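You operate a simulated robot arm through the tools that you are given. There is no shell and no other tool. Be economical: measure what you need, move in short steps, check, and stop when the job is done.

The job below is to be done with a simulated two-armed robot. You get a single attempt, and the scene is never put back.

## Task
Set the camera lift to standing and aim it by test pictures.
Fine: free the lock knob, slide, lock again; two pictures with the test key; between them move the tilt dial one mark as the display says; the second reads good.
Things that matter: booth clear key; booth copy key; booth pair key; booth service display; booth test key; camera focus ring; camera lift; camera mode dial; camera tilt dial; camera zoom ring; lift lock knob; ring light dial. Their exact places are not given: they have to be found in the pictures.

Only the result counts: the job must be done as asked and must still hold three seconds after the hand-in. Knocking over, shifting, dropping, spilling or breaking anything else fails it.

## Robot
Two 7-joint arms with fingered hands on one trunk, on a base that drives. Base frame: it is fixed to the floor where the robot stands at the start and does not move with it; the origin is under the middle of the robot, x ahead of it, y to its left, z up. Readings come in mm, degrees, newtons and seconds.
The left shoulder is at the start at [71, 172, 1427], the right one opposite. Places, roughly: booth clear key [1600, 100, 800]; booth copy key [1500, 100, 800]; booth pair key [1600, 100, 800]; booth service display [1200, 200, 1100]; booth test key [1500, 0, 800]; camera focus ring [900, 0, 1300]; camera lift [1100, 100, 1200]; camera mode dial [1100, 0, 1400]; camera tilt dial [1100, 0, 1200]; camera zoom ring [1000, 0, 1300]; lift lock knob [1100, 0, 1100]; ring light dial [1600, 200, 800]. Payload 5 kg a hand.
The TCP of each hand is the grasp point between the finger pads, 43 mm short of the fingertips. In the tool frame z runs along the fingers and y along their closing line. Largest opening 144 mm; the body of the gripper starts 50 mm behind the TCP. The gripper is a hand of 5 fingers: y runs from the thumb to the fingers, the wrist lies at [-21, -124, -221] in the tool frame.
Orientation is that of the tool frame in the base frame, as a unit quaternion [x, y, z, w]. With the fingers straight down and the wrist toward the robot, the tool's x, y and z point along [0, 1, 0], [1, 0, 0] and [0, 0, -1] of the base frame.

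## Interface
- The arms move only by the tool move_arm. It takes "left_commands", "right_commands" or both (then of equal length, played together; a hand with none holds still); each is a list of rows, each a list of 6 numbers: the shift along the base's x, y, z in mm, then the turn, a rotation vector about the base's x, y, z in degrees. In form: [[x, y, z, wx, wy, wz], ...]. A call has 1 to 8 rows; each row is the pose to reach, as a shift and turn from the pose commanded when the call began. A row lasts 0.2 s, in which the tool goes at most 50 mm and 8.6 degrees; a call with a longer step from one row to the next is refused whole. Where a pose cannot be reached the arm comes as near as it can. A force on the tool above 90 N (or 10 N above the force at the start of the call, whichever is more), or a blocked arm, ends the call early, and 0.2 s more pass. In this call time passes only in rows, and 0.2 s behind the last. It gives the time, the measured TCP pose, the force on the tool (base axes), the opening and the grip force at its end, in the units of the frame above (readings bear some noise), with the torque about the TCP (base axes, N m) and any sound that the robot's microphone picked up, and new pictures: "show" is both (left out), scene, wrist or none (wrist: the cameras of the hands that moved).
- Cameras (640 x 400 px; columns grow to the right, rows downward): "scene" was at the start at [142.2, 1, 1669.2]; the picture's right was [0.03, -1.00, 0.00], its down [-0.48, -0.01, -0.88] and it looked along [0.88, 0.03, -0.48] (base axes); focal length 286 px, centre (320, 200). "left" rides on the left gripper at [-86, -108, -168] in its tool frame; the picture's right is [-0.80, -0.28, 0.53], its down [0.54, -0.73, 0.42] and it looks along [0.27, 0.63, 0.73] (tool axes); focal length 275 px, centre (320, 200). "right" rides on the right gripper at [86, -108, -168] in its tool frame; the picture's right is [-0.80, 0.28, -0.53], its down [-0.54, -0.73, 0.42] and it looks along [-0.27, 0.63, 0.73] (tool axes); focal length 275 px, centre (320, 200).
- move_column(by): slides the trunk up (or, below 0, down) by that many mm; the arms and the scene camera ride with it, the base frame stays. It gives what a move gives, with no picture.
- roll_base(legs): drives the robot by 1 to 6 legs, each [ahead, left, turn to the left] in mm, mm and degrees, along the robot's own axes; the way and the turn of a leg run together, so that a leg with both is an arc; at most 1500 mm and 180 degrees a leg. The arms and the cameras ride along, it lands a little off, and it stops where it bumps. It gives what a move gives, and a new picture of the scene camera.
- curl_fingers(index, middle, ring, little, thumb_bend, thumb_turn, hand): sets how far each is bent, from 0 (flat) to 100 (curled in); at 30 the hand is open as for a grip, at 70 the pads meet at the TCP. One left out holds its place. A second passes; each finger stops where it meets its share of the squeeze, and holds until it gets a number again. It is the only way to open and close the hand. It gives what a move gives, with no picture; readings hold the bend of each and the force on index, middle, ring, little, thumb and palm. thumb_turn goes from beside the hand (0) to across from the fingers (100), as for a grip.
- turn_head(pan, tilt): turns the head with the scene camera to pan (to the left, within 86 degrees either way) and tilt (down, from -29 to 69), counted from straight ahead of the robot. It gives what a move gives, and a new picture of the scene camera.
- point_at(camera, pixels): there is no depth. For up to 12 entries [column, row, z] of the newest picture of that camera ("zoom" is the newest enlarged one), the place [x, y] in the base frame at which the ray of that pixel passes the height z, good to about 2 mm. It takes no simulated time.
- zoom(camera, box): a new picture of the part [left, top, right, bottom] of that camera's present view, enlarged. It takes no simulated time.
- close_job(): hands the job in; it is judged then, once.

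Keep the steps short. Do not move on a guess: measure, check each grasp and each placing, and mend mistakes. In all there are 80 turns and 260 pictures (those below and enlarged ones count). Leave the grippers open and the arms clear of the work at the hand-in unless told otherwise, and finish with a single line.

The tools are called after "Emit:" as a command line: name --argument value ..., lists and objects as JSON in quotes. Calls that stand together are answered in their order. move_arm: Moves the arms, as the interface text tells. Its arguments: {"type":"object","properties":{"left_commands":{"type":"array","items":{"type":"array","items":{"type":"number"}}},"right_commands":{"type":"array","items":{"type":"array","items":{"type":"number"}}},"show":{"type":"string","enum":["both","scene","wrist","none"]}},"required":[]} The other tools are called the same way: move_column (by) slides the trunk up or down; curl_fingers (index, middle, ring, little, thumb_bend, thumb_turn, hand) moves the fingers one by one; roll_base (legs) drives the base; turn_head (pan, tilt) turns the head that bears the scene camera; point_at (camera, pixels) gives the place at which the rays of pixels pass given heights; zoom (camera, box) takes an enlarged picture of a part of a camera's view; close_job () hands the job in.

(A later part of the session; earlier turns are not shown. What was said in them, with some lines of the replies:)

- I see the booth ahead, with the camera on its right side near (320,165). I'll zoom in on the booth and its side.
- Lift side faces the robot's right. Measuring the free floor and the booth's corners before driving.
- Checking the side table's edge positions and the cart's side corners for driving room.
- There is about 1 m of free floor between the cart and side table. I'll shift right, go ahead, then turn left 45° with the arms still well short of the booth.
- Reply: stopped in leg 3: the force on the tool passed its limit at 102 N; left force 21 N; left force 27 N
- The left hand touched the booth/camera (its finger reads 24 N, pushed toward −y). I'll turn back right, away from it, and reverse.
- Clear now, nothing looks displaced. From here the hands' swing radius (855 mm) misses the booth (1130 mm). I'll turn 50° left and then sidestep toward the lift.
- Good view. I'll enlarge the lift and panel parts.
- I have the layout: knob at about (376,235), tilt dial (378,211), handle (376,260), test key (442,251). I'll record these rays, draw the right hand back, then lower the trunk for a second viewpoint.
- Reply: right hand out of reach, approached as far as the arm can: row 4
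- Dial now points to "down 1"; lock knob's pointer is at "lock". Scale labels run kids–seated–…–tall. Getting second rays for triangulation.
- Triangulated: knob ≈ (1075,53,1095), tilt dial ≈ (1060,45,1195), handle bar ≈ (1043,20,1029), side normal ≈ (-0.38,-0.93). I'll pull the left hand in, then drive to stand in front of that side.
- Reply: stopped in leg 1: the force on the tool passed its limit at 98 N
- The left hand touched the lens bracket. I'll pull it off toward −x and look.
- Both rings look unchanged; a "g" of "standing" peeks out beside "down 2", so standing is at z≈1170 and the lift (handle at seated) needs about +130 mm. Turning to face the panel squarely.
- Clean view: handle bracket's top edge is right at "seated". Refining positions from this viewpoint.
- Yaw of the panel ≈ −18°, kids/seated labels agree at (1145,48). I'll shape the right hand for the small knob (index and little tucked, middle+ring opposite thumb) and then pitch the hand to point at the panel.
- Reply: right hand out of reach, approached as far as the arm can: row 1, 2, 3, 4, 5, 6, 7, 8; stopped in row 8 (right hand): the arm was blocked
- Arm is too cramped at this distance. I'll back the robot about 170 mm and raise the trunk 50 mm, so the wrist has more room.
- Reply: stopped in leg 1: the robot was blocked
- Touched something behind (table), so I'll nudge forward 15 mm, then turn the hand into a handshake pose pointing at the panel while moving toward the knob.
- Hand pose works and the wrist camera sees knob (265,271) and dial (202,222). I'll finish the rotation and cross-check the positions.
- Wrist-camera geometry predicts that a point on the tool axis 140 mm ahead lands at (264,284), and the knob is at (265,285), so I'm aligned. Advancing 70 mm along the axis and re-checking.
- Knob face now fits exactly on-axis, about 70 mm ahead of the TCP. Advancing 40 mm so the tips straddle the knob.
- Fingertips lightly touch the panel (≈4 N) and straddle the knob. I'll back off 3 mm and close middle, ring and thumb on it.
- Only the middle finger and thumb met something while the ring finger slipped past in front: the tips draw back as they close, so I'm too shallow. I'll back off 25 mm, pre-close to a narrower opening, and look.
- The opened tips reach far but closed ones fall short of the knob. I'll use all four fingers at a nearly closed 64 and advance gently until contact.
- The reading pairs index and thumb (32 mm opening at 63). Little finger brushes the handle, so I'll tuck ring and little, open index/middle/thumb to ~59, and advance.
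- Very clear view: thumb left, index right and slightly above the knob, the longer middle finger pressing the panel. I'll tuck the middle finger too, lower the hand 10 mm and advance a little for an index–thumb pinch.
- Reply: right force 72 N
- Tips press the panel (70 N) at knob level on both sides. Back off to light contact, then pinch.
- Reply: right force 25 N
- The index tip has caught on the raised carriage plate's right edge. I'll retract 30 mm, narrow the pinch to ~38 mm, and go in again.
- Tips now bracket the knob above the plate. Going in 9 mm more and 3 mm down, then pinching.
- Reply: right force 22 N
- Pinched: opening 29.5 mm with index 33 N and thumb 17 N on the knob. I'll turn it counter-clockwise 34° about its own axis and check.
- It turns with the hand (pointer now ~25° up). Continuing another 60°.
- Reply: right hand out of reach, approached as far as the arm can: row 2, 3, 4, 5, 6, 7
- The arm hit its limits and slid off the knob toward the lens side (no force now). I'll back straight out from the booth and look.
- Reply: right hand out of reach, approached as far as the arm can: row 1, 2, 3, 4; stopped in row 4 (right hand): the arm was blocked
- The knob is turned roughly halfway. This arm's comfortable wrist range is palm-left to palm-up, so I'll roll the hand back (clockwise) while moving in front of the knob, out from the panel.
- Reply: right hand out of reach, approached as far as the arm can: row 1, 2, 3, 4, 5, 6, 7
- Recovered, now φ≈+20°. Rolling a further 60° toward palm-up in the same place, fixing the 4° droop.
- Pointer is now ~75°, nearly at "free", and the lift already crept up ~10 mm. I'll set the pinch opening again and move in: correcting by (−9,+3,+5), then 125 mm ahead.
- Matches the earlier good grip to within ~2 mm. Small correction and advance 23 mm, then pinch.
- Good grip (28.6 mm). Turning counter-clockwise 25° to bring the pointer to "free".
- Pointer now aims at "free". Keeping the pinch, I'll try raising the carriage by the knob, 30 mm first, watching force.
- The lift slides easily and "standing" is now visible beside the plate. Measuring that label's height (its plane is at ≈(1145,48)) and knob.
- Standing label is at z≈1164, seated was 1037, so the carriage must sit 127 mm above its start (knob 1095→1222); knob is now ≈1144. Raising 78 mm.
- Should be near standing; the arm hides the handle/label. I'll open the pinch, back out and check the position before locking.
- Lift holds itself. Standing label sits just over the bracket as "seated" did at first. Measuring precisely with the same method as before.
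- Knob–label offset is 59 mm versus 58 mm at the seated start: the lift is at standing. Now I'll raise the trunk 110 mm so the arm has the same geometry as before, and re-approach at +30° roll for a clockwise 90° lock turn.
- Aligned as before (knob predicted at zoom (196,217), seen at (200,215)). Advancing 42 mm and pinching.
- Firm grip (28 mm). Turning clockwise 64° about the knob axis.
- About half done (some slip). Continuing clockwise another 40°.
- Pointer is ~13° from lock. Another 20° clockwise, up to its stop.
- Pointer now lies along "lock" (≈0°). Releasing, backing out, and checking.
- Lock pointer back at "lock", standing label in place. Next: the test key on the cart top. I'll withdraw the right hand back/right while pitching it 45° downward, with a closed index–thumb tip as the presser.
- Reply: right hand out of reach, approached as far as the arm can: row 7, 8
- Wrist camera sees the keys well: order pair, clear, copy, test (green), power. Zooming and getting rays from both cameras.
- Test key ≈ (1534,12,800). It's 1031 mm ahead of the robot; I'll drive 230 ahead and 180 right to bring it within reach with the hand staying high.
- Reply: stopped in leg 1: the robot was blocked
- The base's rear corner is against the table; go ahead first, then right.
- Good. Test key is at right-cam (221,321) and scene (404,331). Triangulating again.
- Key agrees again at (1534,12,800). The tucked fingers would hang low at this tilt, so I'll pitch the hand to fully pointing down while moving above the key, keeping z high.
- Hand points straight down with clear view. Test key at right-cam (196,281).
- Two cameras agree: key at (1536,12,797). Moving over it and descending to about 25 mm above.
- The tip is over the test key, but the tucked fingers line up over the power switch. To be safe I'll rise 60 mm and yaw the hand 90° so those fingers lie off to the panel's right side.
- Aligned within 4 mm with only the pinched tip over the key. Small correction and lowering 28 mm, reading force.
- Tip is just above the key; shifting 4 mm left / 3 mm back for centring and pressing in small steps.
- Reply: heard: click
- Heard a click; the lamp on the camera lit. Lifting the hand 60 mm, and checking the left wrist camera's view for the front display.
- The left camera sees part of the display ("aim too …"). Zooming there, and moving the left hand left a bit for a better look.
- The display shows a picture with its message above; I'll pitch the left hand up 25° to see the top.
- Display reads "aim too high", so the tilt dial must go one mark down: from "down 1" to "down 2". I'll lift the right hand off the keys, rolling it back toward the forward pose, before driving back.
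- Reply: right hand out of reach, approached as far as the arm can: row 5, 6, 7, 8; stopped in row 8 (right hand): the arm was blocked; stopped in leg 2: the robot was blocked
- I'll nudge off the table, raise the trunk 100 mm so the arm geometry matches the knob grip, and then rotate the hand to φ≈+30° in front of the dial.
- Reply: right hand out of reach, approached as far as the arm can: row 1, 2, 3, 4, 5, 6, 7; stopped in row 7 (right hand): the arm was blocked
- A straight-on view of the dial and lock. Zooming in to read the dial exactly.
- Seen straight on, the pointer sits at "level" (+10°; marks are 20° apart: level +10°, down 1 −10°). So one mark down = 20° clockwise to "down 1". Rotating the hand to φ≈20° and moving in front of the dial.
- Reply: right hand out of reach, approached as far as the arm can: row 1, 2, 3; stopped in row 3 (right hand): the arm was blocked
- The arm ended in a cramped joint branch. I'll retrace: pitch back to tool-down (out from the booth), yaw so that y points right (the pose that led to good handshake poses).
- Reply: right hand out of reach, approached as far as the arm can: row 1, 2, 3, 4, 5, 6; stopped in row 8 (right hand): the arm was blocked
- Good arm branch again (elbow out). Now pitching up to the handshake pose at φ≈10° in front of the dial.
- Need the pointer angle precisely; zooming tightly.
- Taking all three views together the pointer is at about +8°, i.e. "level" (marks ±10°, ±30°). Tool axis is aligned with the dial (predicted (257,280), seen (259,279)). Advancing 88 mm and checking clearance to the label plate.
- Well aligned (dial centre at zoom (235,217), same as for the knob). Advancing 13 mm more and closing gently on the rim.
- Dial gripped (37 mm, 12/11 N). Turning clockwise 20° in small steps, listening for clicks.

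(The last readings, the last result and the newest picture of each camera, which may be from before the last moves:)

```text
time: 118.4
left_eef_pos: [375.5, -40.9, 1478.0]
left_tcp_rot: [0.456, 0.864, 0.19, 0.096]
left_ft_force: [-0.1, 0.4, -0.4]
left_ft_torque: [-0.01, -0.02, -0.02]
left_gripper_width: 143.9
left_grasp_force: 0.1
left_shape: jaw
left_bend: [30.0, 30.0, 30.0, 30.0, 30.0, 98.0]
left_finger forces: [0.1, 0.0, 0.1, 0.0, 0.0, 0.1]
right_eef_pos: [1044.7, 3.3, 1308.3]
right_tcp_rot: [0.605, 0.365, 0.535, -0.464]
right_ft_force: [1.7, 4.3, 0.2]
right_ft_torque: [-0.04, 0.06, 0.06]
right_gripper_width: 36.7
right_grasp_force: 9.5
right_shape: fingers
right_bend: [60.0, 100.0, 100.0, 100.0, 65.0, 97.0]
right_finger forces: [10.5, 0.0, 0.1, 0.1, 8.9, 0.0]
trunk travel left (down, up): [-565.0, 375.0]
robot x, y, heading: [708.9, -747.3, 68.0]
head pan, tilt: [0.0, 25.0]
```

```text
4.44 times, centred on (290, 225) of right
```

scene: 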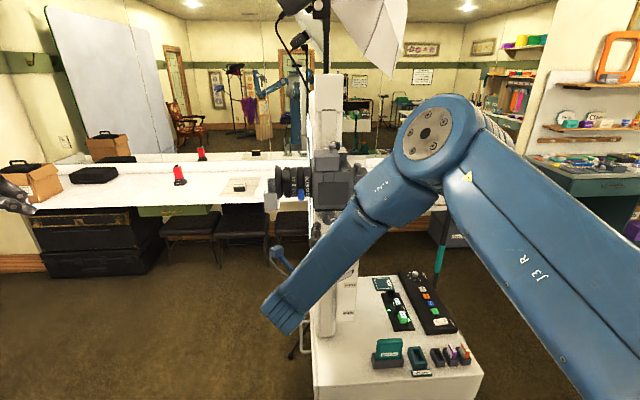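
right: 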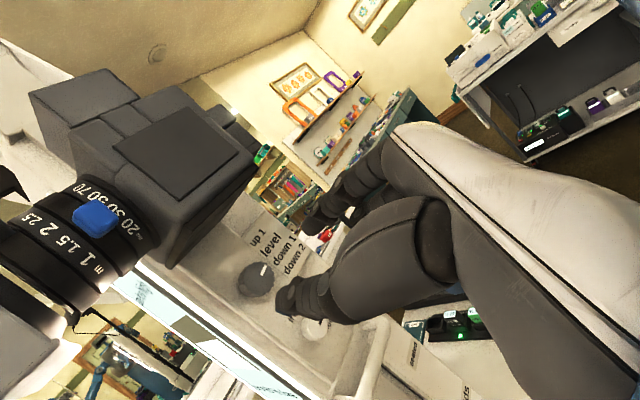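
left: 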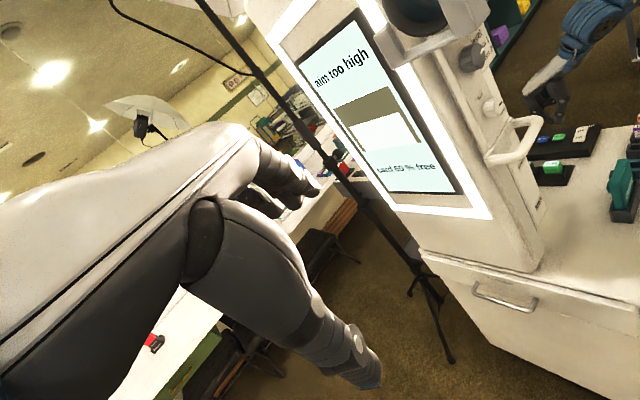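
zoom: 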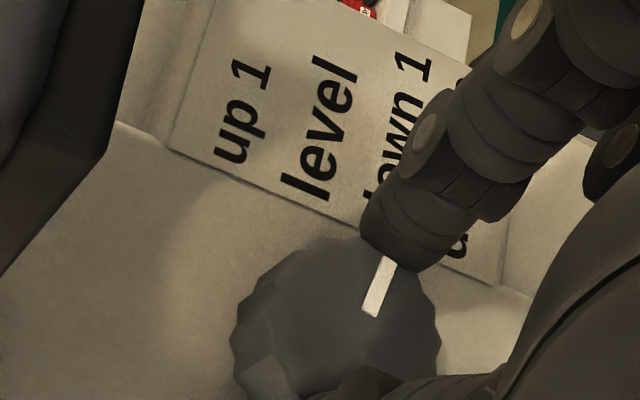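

About 17° turned. I'll release and view from exactly the earlier reference pose, where parallax cancels, to judge whether it is one full mark.

Emit:
curl_fingers --hand "right" --index 58 --thumb_bend 58

Emit:
move_arm --right_commands '[[-5, -15, 0, 0, 0, 0], [-10, -32, 0, -2, -6.3, 0], [-18, -60, 0, -4, -12.7, 0], [-29.5, -96.5, 1, -6.2, -19, 0]]' --show "both"

Emit:
zoom --camera "right" --box '[225, 220, 325, 310]'

Emit:
zoom --camera "scene" --box '[300, 190, 370, 250]'

```text
time: 119.4
left_eef_pos: [374.7, -41.7, 1478.3]
left_tcp_rot: [0.456, 0.864, 0.189, 0.096]
left_ft_force: [0.2, -0.7, 0.0]
left_ft_torque: [0.0, 0.01, -0.01]
left_gripper_width: 144.1
left_grasp_force: 0.2
left_shape: jaw
left_bend: [30.0, 30.0, 30.0, 30.0, 30.0, 98.0]
left_finger forces: [0.0, 0.1, 0.0, 0.0, 0.0, 0.0]
right_eef_pos: [1043.4, 4.4, 1309.7]
right_tcp_rot: [0.604, 0.365, 0.535, -0.464]
right_ft_force: [0.0, -0.1, 0.1]
right_ft_torque: [-0.01, -0.02, 0.0]
right_gripper_width: 52.8
right_grasp_force: 0.0
right_shape: fingers
right_bend: [57.0, 100.0, 100.0, 100.0, 57.0, 97.0]
right_finger forces: [0.2, 0.0, 0.0, 0.0, 0.0, 0.1]
trunk travel left (down, up): [-565.0, 375.0]
robot x, y, heading: [709.0, -752.1, 67.9]
head pan, tilt: [0.0, 25.0]
```

```text
time: 120.4
left_eef_pos: [370.7, -43.3, 1479.8]
left_tcp_rot: [0.456, 0.863, 0.192, 0.098]
left_ft_force: [-1.8, -0.2, -0.3]
left_ft_torque: [0.04, -0.06, 0.0]
left_gripper_width: 144.0
left_grasp_force: 0.1
left_shape: jaw
left_bend: [30.0, 30.0, 30.0, 30.0, 30.0, 98.0]
left_finger forces: [0.0, 0.1, 0.0, 0.0, 0.0, 0.0]
right_eef_pos: [1012.0, -95.0, 1314.7]
right_tcp_rot: [0.53, 0.466, 0.608, -0.363]
right_ft_force: [0.3, -0.9, 0.7]
right_ft_torque: [-0.03, -0.02, -0.04]
right_gripper_width: 52.7
right_grasp_force: 0.0
right_shape: fingers
right_bend: [57.0, 100.0, 100.0, 100.0, 57.0, 97.0]
right_finger forces: [0.1, 0.0, 0.1, 0.0, 0.1, 0.1]
trunk travel left (down, up): [-565.0, 375.0]
robot x, y, heading: [711.2, -750.4, 67.9]
head pan, tilt: [0.0, 25.0]
```

scene: 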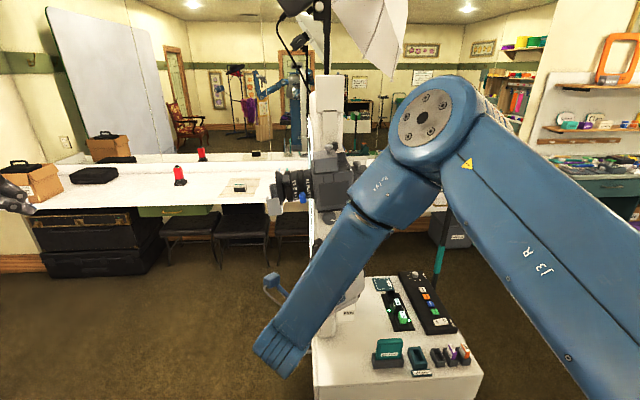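
right: 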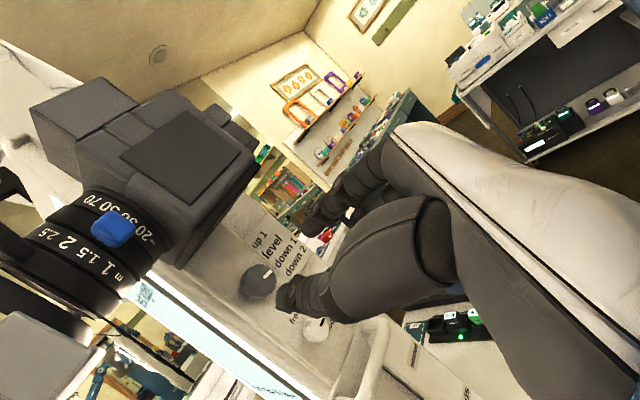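

```text
4.44 times, centred on (275, 265) of right
```

zoom: 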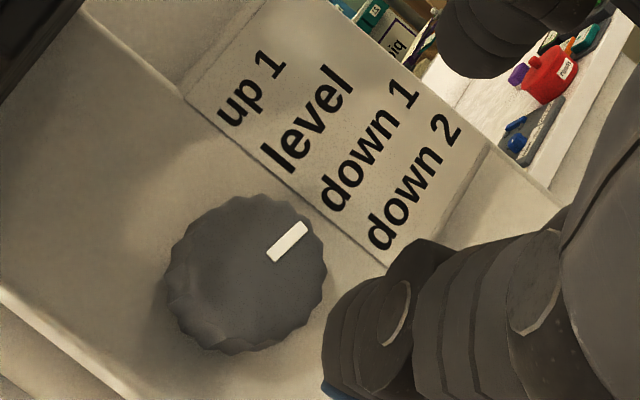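

```text
6.67 times, centred on (335, 220) of scene
```

zoom: 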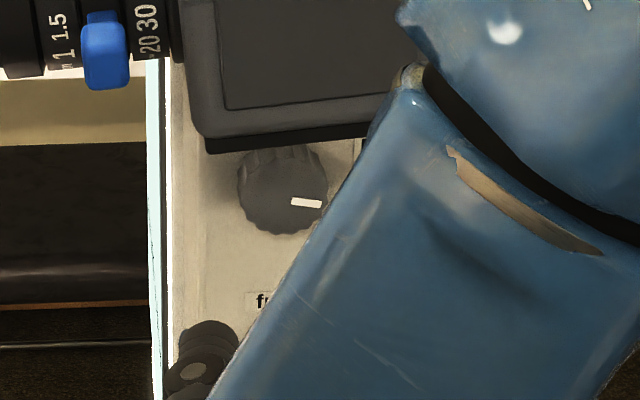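

The dial snapped a full detent (bar turned ~30° in view, now pointing at "down 1") and the camera visibly tilted down. Now back to the test key: retract, pitch to tool-down, and drive (ahead a little, right, ahead).

Emit:
move_arm --right_commands '[[-2, -25, 0, -8.1, 2.5, 0.9], [5, -55, 0, -16.2, 4.9, 1.8], [20, -85, -3, -24.3, 7.4, 2.7], [42, -110, -6, -32.4, 9.8, 3.6], [66, -130, -10, -40.5, 12.3, 4.4], [92, -145, -14, -48.6, 14.8, 5.3], [118, -160, -18, -56.7, 17.2, 6.2], [144, -170, -22, -64.8, 19.7, 7.1]]' --show "none"

Emit:
move_arm --right_commands '[[12, -2, 0, -5, 1.5, 0.5], [24, -5, 0, -10, 3, 1.1]]' --show "scene"

Emit:
zoom --camera "scene" --box '[290, 190, 380, 270]'

Emit:
curl_fingers --hand "right" --index 71 --thumb_bend 71

```text
time: 122.2
left_eef_pos: [378.0, -42.5, 1479.8]
left_tcp_rot: [0.456, 0.864, 0.19, 0.096]
left_ft_force: [-0.2, -0.3, 0.5]
left_ft_torque: [-0.03, 0.05, 0.0]
left_gripper_width: 143.9
left_grasp_force: 0.0
left_shape: jaw
left_bend: [30.0, 30.0, 30.0, 30.0, 30.0, 98.0]
left_finger forces: [0.0, 0.0, 0.1, 0.1, 0.1, 0.1]
right_eef_pos: [1160.6, -264.9, 1288.4]
right_tcp_rot: [0.706, 0.681, 0.146, -0.13]
right_ft_force: [0.9, -0.2, 0.9]
right_ft_torque: [0.02, 0.06, 0.04]
right_gripper_width: 53.2
right_grasp_force: 0.1
right_shape: fingers
right_bend: [57.0, 100.0, 100.0, 100.0, 57.0, 97.0]
right_finger forces: [0.0, 0.0, 0.0, 0.0, 0.0, 0.1]
trunk travel left (down, up): [-565.0, 375.0]
robot x, y, heading: [709.2, -752.3, 68.0]
head pan, tilt: [0.0, 25.0]
```

```text
time: 122.8
left_eef_pos: [377.7, -42.9, 1481.2]
left_tcp_rot: [0.456, 0.864, 0.19, 0.095]
left_ft_force: [0.4, -0.7, 0.3]
left_ft_torque: [0.03, 0.06, 0.0]
left_gripper_width: 144.1
left_grasp_force: 0.0
left_shape: jaw
left_bend: [30.0, 30.0, 30.0, 30.0, 30.0, 98.0]
left_finger forces: [0.0, 0.0, 0.0, 0.0, 0.1, 0.0]
right_eef_pos: [1185.6, -270.5, 1290.4]
right_tcp_rot: [0.712, 0.694, 0.066, -0.087]
right_ft_force: [1.4, -0.8, -0.2]
right_ft_torque: [-0.02, 0.04, 0.06]
right_gripper_width: 53.2
right_grasp_force: 0.1
right_shape: fingers
right_bend: [57.0, 100.0, 100.0, 100.0, 57.0, 97.0]
right_finger forces: [0.0, 0.0, 0.0, 0.1, 0.0, 0.0]
trunk travel left (down, up): [-565.0, 375.0]
robot x, y, heading: [714.5, -748.5, 68.0]
head pan, tilt: [0.0, 25.0]
```

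scene: 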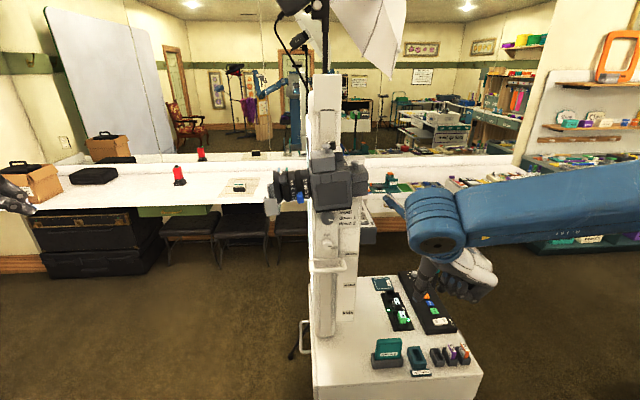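

```text
5.00 times, centred on (335, 230) of scene
```

zoom: 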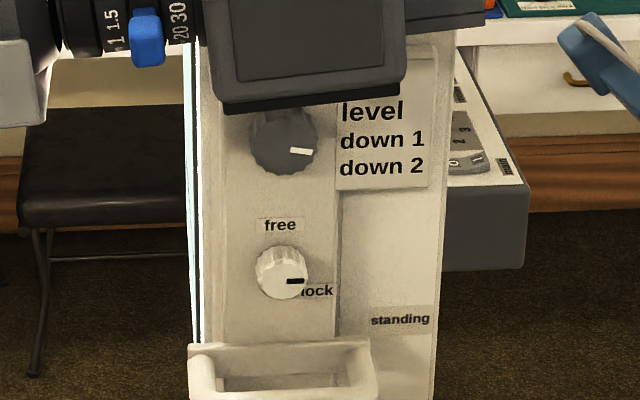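

```text
time: 123.8
left_eef_pos: [375.0, -41.6, 1478.6]
left_tcp_rot: [0.456, 0.864, 0.19, 0.097]
left_ft_force: [0.0, 0.7, 0.6]
left_ft_torque: [0.02, -0.01, -0.03]
left_gripper_width: 144.1
left_grasp_force: 0.0
left_shape: jaw
left_bend: [30.0, 30.0, 30.0, 30.0, 30.0, 98.0]
left_finger forces: [0.0, 0.0, 0.1, 0.0, 0.0, 0.0]
right_eef_pos: [1181.1, -270.0, 1289.8]
right_tcp_rot: [0.711, 0.694, 0.069, -0.086]
right_ft_force: [0.2, -0.6, 0.1]
right_ft_torque: [0.0, -0.01, 0.03]
right_gripper_width: 4.1
right_grasp_force: 0.0
right_shape: fingers
right_bend: [71.0, 100.0, 100.0, 100.0, 71.0, 97.0]
right_finger forces: [0.1, 0.0, 0.1, 0.1, 0.0, 0.0]
trunk travel left (down, up): [-565.0, 375.0]
robot x, y, heading: [710.5, -754.3, 68.0]
head pan, tilt: [0.0, 25.0]
```

Scene view: bar angle went from about +11° to −9°, a 20° turn — symmetric about the dial's middle, i.e. level → down 1. Now drive to the test key.

Emit:
roll_base --legs '[[60, 0, 0], [0, -170, 0], [125, 0, 0]]'

Emit:
move_column --by -100

```text
time: 126.7
left_eef_pos: [607.9, 61.2, 1480.2]
left_tcp_rot: [0.457, 0.863, 0.191, 0.096]
left_ft_force: [-1.0, -0.5, 0.4]
left_ft_torque: [0.03, -0.01, 0.04]
left_gripper_width: 143.8
left_grasp_force: 0.1
left_shape: jaw
left_bend: [30.0, 30.0, 30.0, 30.0, 30.0, 98.0]
left_finger forces: [0.0, 0.0, 0.1, 0.1, 0.1, 0.0]
right_eef_pos: [1413.5, -168.8, 1290.5]
right_tcp_rot: [0.712, 0.693, 0.069, -0.088]
right_ft_force: [0.5, -0.6, 0.2]
right_ft_torque: [0.06, 0.01, 0.06]
right_gripper_width: 4.1
right_grasp_force: 0.0
right_shape: fingers
right_bend: [71.0, 100.0, 100.0, 100.0, 71.0, 97.0]
right_finger forces: [0.0, 0.0, 0.0, 0.0, 0.1, 0.0]
trunk travel left (down, up): [-565.0, 375.0]
robot x, y, heading: [942.6, -650.2, 67.7]
head pan, tilt: [0.0, 25.0]
```

scene: 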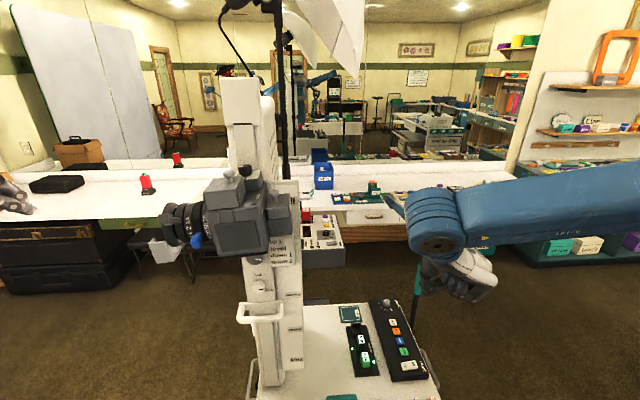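

```text
time: 128.1
left_eef_pos: [608.5, 64.7, 1377.9]
left_tcp_rot: [0.457, 0.863, 0.19, 0.097]
left_ft_force: [0.2, -0.4, -0.5]
left_ft_torque: [0.02, 0.01, -0.02]
left_gripper_width: 144.1
left_grasp_force: 0.0
left_shape: jaw
left_bend: [30.0, 30.0, 30.0, 30.0, 30.0, 98.0]
left_finger forces: [0.0, 0.0, 0.1, 0.1, 0.0, 0.0]
right_eef_pos: [1415.1, -164.2, 1190.5]
right_tcp_rot: [0.712, 0.694, 0.068, -0.086]
right_ft_force: [-0.6, 0.3, 0.2]
right_ft_torque: [-0.02, 0.0, -0.02]
right_gripper_width: 4.0
right_grasp_force: 0.1
right_shape: fingers
right_bend: [71.0, 100.0, 100.0, 100.0, 71.0, 97.0]
right_finger forces: [0.0, 0.1, 0.1, 0.0, 0.0, 0.0]
trunk travel left (down, up): [-465.0, 475.0]
robot x, y, heading: [944.0, -643.4, 67.7]
head pan, tilt: [0.0, 25.0]
```

Rolling the hand to the same press pose as before while moving over the test key, staying high.

Emit:
move_arm --right_commands '[[16, 21, -10, -1.3, -1, 8.1], [32, 43, -25, -2.6, -2.1, 16.2], [48, 64, -45, -3.9, -3.1, 24.3], [64, 86, -65, -5.2, -4.1, 32.4], [79, 107, -85, -6.5, -5.1, 40.6], [95, 129, -105, -7.8, -6.2, 48.7], [111, 150, -130, -9.1, -7.2, 56.8], [127, 172, -155, -10.4, -8.2, 64.9]]' --show "none"

Emit:
move_arm --right_commands '[[0, 0, -40, 0, 0, 0], [0, 0, -80, 0, 0, 0], [0, 0, -120, 0, 0, 0], [0, 0, -155, 0, 0, 0]]' --show "both"

Emit:
zoom --camera "right" --box '[200, 180, 440, 330]'

```text
time: 129.8
left_eef_pos: [609.1, 65.7, 1378.1]
left_tcp_rot: [0.457, 0.864, 0.189, 0.096]
left_ft_force: [0.0, 0.3, 0.3]
left_ft_torque: [-0.02, 0.0, -0.01]
left_gripper_width: 144.0
left_grasp_force: 0.1
left_shape: jaw
left_bend: [30.0, 30.0, 30.0, 30.0, 30.0, 98.0]
left_finger forces: [0.1, 0.0, 0.0, 0.0, 0.0, 0.0]
right_eef_pos: [1543.2, 4.1, 1034.8]
right_tcp_rot: [0.226, 0.974, -0.001, -0.001]
right_ft_force: [0.2, 0.2, -0.6]
right_ft_torque: [-0.07, 0.01, 0.01]
right_gripper_width: 4.0
right_grasp_force: 0.0
right_shape: fingers
right_bend: [71.0, 100.0, 100.0, 100.0, 71.0, 97.0]
right_finger forces: [0.0, 0.0, 0.1, 0.1, 0.1, 0.1]
trunk travel left (down, up): [-465.0, 475.0]
robot x, y, heading: [946.4, -645.9, 67.7]
head pan, tilt: [0.0, 25.0]
```

```text
time: 130.8
left_eef_pos: [608.3, 65.1, 1378.3]
left_tcp_rot: [0.457, 0.863, 0.191, 0.097]
left_ft_force: [-0.2, -0.3, 0.3]
left_ft_torque: [0.01, 0.01, -0.03]
left_gripper_width: 144.2
left_grasp_force: 0.1
left_shape: jaw
left_bend: [30.0, 30.0, 30.0, 30.0, 30.0, 98.0]
left_finger forces: [0.1, 0.0, 0.0, 0.0, 0.0, 0.0]
right_eef_pos: [1544.5, 4.7, 878.0]
right_tcp_rot: [0.227, 0.974, -0.001, -0.001]
right_ft_force: [-0.1, 0.8, -0.1]
right_ft_torque: [-0.07, 0.06, -0.02]
right_gripper_width: 4.4
right_grasp_force: 0.1
right_shape: fingers
right_bend: [71.0, 100.0, 100.0, 100.0, 71.0, 97.0]
right_finger forces: [0.0, 0.1, 0.0, 0.1, 0.1, 0.1]
trunk travel left (down, up): [-465.0, 475.0]
robot x, y, heading: [940.3, -643.9, 67.9]
head pan, tilt: [0.0, 25.0]
```

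scene: 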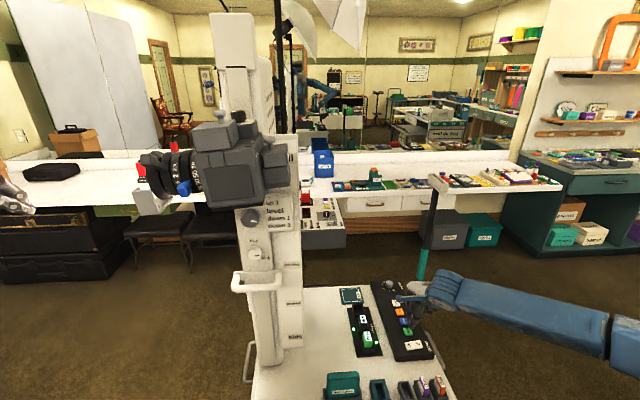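
right: 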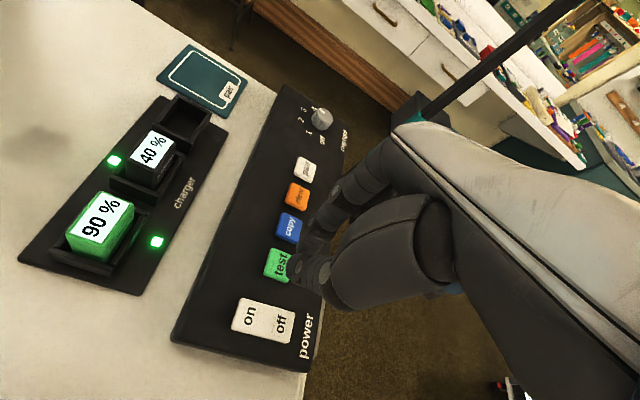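

```text
2.67 times, centred on (320, 255) of right
5 turns are left
```

zoom: 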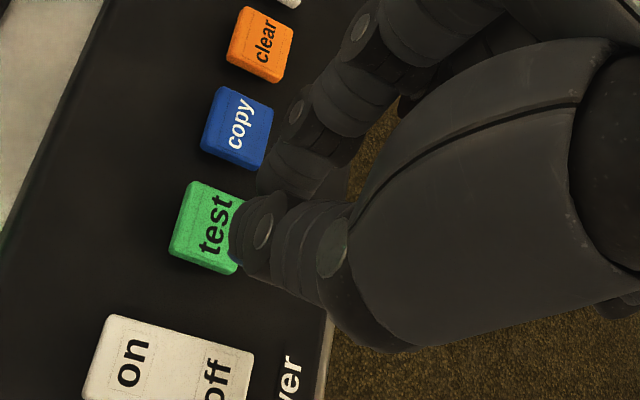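

Aligned as in the first press. Pressing once (down 37 mm in steps), lifting, and moving the left hand back to its earlier viewing spot to read the display.

Emit:
move_arm --right_commands '[[-6.5, 1.5, -8, 0, 0, 0], [-6.5, 1.5, -18, 0, 0, 0], [-6.5, 1.5, -27, 0, 0, 0], [-6.5, 1.5, -32, 0, 0, 0], [-6.5, 1.5, -36, 0, 0, 0], [-6.5, 1.5, -39, 0, 0, 0]]' --show "none"

Emit:
move_arm --right_commands '[[0, 0, 30, 0, 0, 0], [0, 0, 60, 0, 0, 0], [0, 0, 90, 0, 0, 0], [0, 0, 120, 0, 0, 0], [0, 0, 120, 0, 0, 0], [0, 0, 120, 0, 0, 0]]' --left_commands '[[12, 12, 0, 0, 0, 0], [24, 24, 0, 0, 0, 0], [36, 36, 0, 0, 0, 0], [48, 47, 0, 0, 0, 0], [48, 47, 0, 0, 0, 0], [48, 47, 0, 0, 0, 0]]' --show "both"

Emit:
zoom --camera "left" --box '[200, 0, 480, 180]'

```text
time: 132.2
left_eef_pos: [607.2, 64.9, 1379.1]
left_tcp_rot: [0.458, 0.863, 0.19, 0.097]
left_ft_force: [0.3, 0.4, -0.2]
left_ft_torque: [0.01, -0.02, -0.02]
left_gripper_width: 144.0
left_grasp_force: 0.1
left_shape: jaw
left_bend: [30.0, 30.0, 30.0, 30.0, 30.0, 98.0]
left_finger forces: [0.1, 0.0, 0.0, 0.0, 0.0, 0.0]
right_eef_pos: [1535.8, 8.5, 842.0]
right_tcp_rot: [0.227, 0.974, -0.002, -0.001]
right_ft_force: [-1.2, -0.2, 2.0]
right_ft_torque: [0.02, -0.04, -0.04]
right_gripper_width: 3.9
right_grasp_force: 1.3
right_shape: fingers
right_bend: [71.0, 100.0, 100.0, 100.0, 71.0, 97.0]
right_finger forces: [2.8, 0.1, 0.0, 0.1, 0.1, 0.0]
trunk travel left (down, up): [-465.0, 475.0]
robot x, y, heading: [938.5, -644.4, 67.6]
head pan, tilt: [0.0, 25.0]
heard: click
```

```text
time: 133.7
left_eef_pos: [654.8, 113.0, 1379.5]
left_tcp_rot: [0.457, 0.863, 0.19, 0.097]
left_ft_force: [-0.1, 0.1, 0.4]
left_ft_torque: [-0.02, 0.02, 0.04]
left_gripper_width: 143.9
left_grasp_force: 0.1
left_shape: jaw
left_bend: [30.0, 30.0, 30.0, 30.0, 30.0, 98.0]
left_finger forces: [0.0, 0.0, 0.1, 0.0, 0.1, 0.0]
right_eef_pos: [1533.9, 7.4, 961.0]
right_tcp_rot: [0.229, 0.973, -0.001, -0.002]
right_ft_force: [0.4, -0.1, 0.3]
right_ft_torque: [-0.01, 0.0, 0.03]
right_gripper_width: 4.3
right_grasp_force: 0.1
right_shape: fingers
right_bend: [71.0, 100.0, 100.0, 100.0, 71.0, 97.0]
right_finger forces: [0.0, 0.0, 0.1, 0.0, 0.1, 0.0]
trunk travel left (down, up): [-465.0, 475.0]
robot x, y, heading: [942.7, -645.5, 67.8]
head pan, tilt: [0.0, 25.0]
```

scene: 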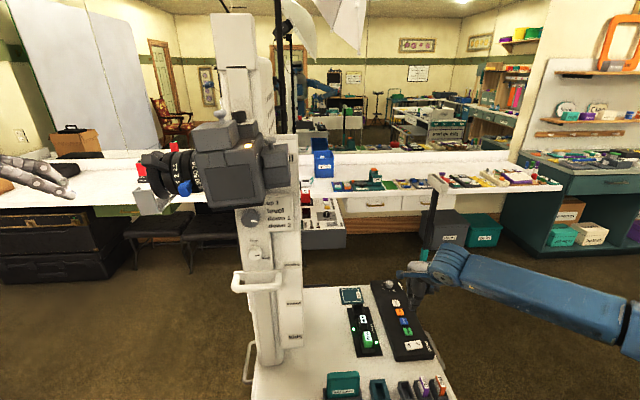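
right: 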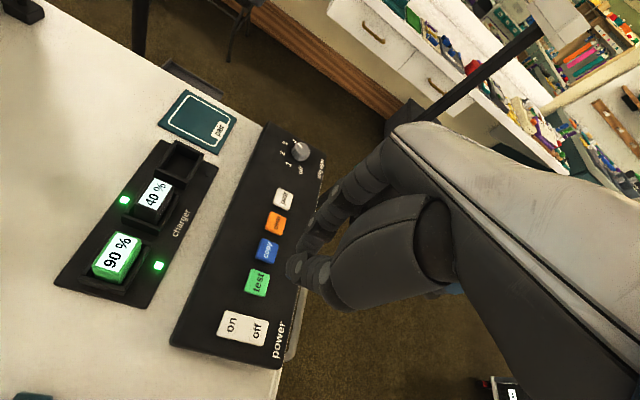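
left: 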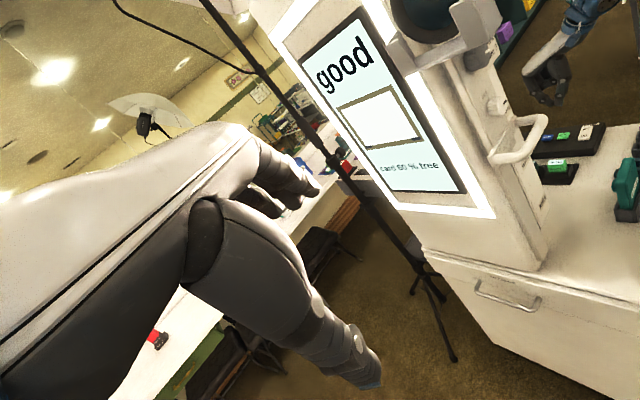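

```text
2.22 times, centred on (340, 90) of left
4 turns are left
```

zoom: 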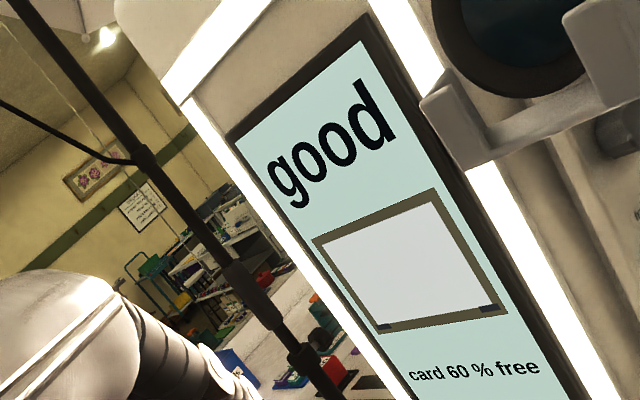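

The display reads "good". I'll raise the right hand clear, back it away from the cart, and open the hand.

Emit:
move_arm --right_commands '[[0, 0, 45, 0, 0, 0], [0, 0, 90, 0, 0, 0], [0, -20, 135, 0, 0, 0], [0, -60, 165, 0, 0, 0], [0, -100, 180, 0, 0, 0], [0, -140, 180, 0, 0, 0], [0, -180, 180, 0, 0, 0]]' --show "none"

Emit:
curl_fingers --hand "right" --index 30 --middle 30 --ring 30 --little 30 --thumb_bend 30

Emit:
zoom --camera "scene" --box '[130, 100, 460, 400]'

```text
time: 135.2
left_eef_pos: [654.8, 109.2, 1381.5]
left_tcp_rot: [0.457, 0.863, 0.19, 0.096]
left_ft_force: [0.0, -1.2, 0.1]
left_ft_torque: [0.07, 0.02, 0.03]
left_gripper_width: 143.8
left_grasp_force: 0.1
left_shape: jaw
left_bend: [30.0, 30.0, 30.0, 30.0, 30.0, 98.0]
left_finger forces: [0.0, 0.1, 0.0, 0.0, 0.0, 0.0]
right_eef_pos: [1535.6, -176.1, 1142.3]
right_tcp_rot: [0.228, 0.974, 0.0, -0.001]
right_ft_force: [-0.8, -0.1, 1.1]
right_ft_torque: [0.03, -0.05, -0.02]
right_gripper_width: 4.0
right_grasp_force: 0.1
right_shape: fingers
right_bend: [71.0, 100.0, 100.0, 100.0, 71.0, 97.0]
right_finger forces: [0.0, 0.1, 0.1, 0.1, 0.0, 0.0]
trunk travel left (down, up): [-465.0, 475.0]
robot x, y, heading: [939.7, -646.8, 67.9]
head pan, tilt: [0.0, 25.0]
```

```text
time: 136.2
left_eef_pos: [654.1, 112.6, 1380.0]
left_tcp_rot: [0.458, 0.863, 0.19, 0.096]
left_ft_force: [0.9, -0.2, 0.9]
left_ft_torque: [-0.03, -0.02, 0.03]
left_gripper_width: 143.8
left_grasp_force: 0.0
left_shape: jaw
left_bend: [30.0, 30.0, 30.0, 30.0, 30.0, 98.0]
left_finger forces: [0.0, 0.0, 0.0, 0.0, 0.1, 0.0]
right_eef_pos: [1535.0, -174.4, 1141.4]
right_tcp_rot: [0.229, 0.973, -0.001, -0.001]
right_ft_force: [-0.6, -0.1, 0.1]
right_ft_torque: [-0.02, 0.03, -0.03]
right_gripper_width: 149.2
right_grasp_force: 0.0
right_shape: fingers
right_bend: [30.0, 30.0, 30.0, 30.0, 30.0, 97.0]
right_finger forces: [0.1, 0.0, 0.1, 0.0, 0.0, 0.0]
trunk travel left (down, up): [-465.0, 475.0]
robot x, y, heading: [939.5, -646.5, 67.9]
head pan, tilt: [0.0, 25.0]
```

```text
1.33 times, centred on (295, 250) of scene
3 turns are left
```

zoom: 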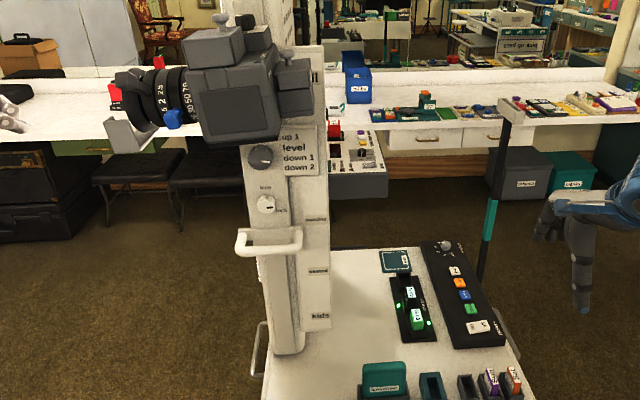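

The lift is locked at standing, the tilt dial is one mark lower, the display reads "good", and both hands are open and clear. Handing in.

Emit:
close_job

```text
The job is handed in.
```

The lift is locked at standing; the first test picture read "aim too high", the tilt dial was moved one mark down, and the second read "good" — early on the left hand bumped the booth and lens bracket and the base touched the side table, with no visible shift seen.
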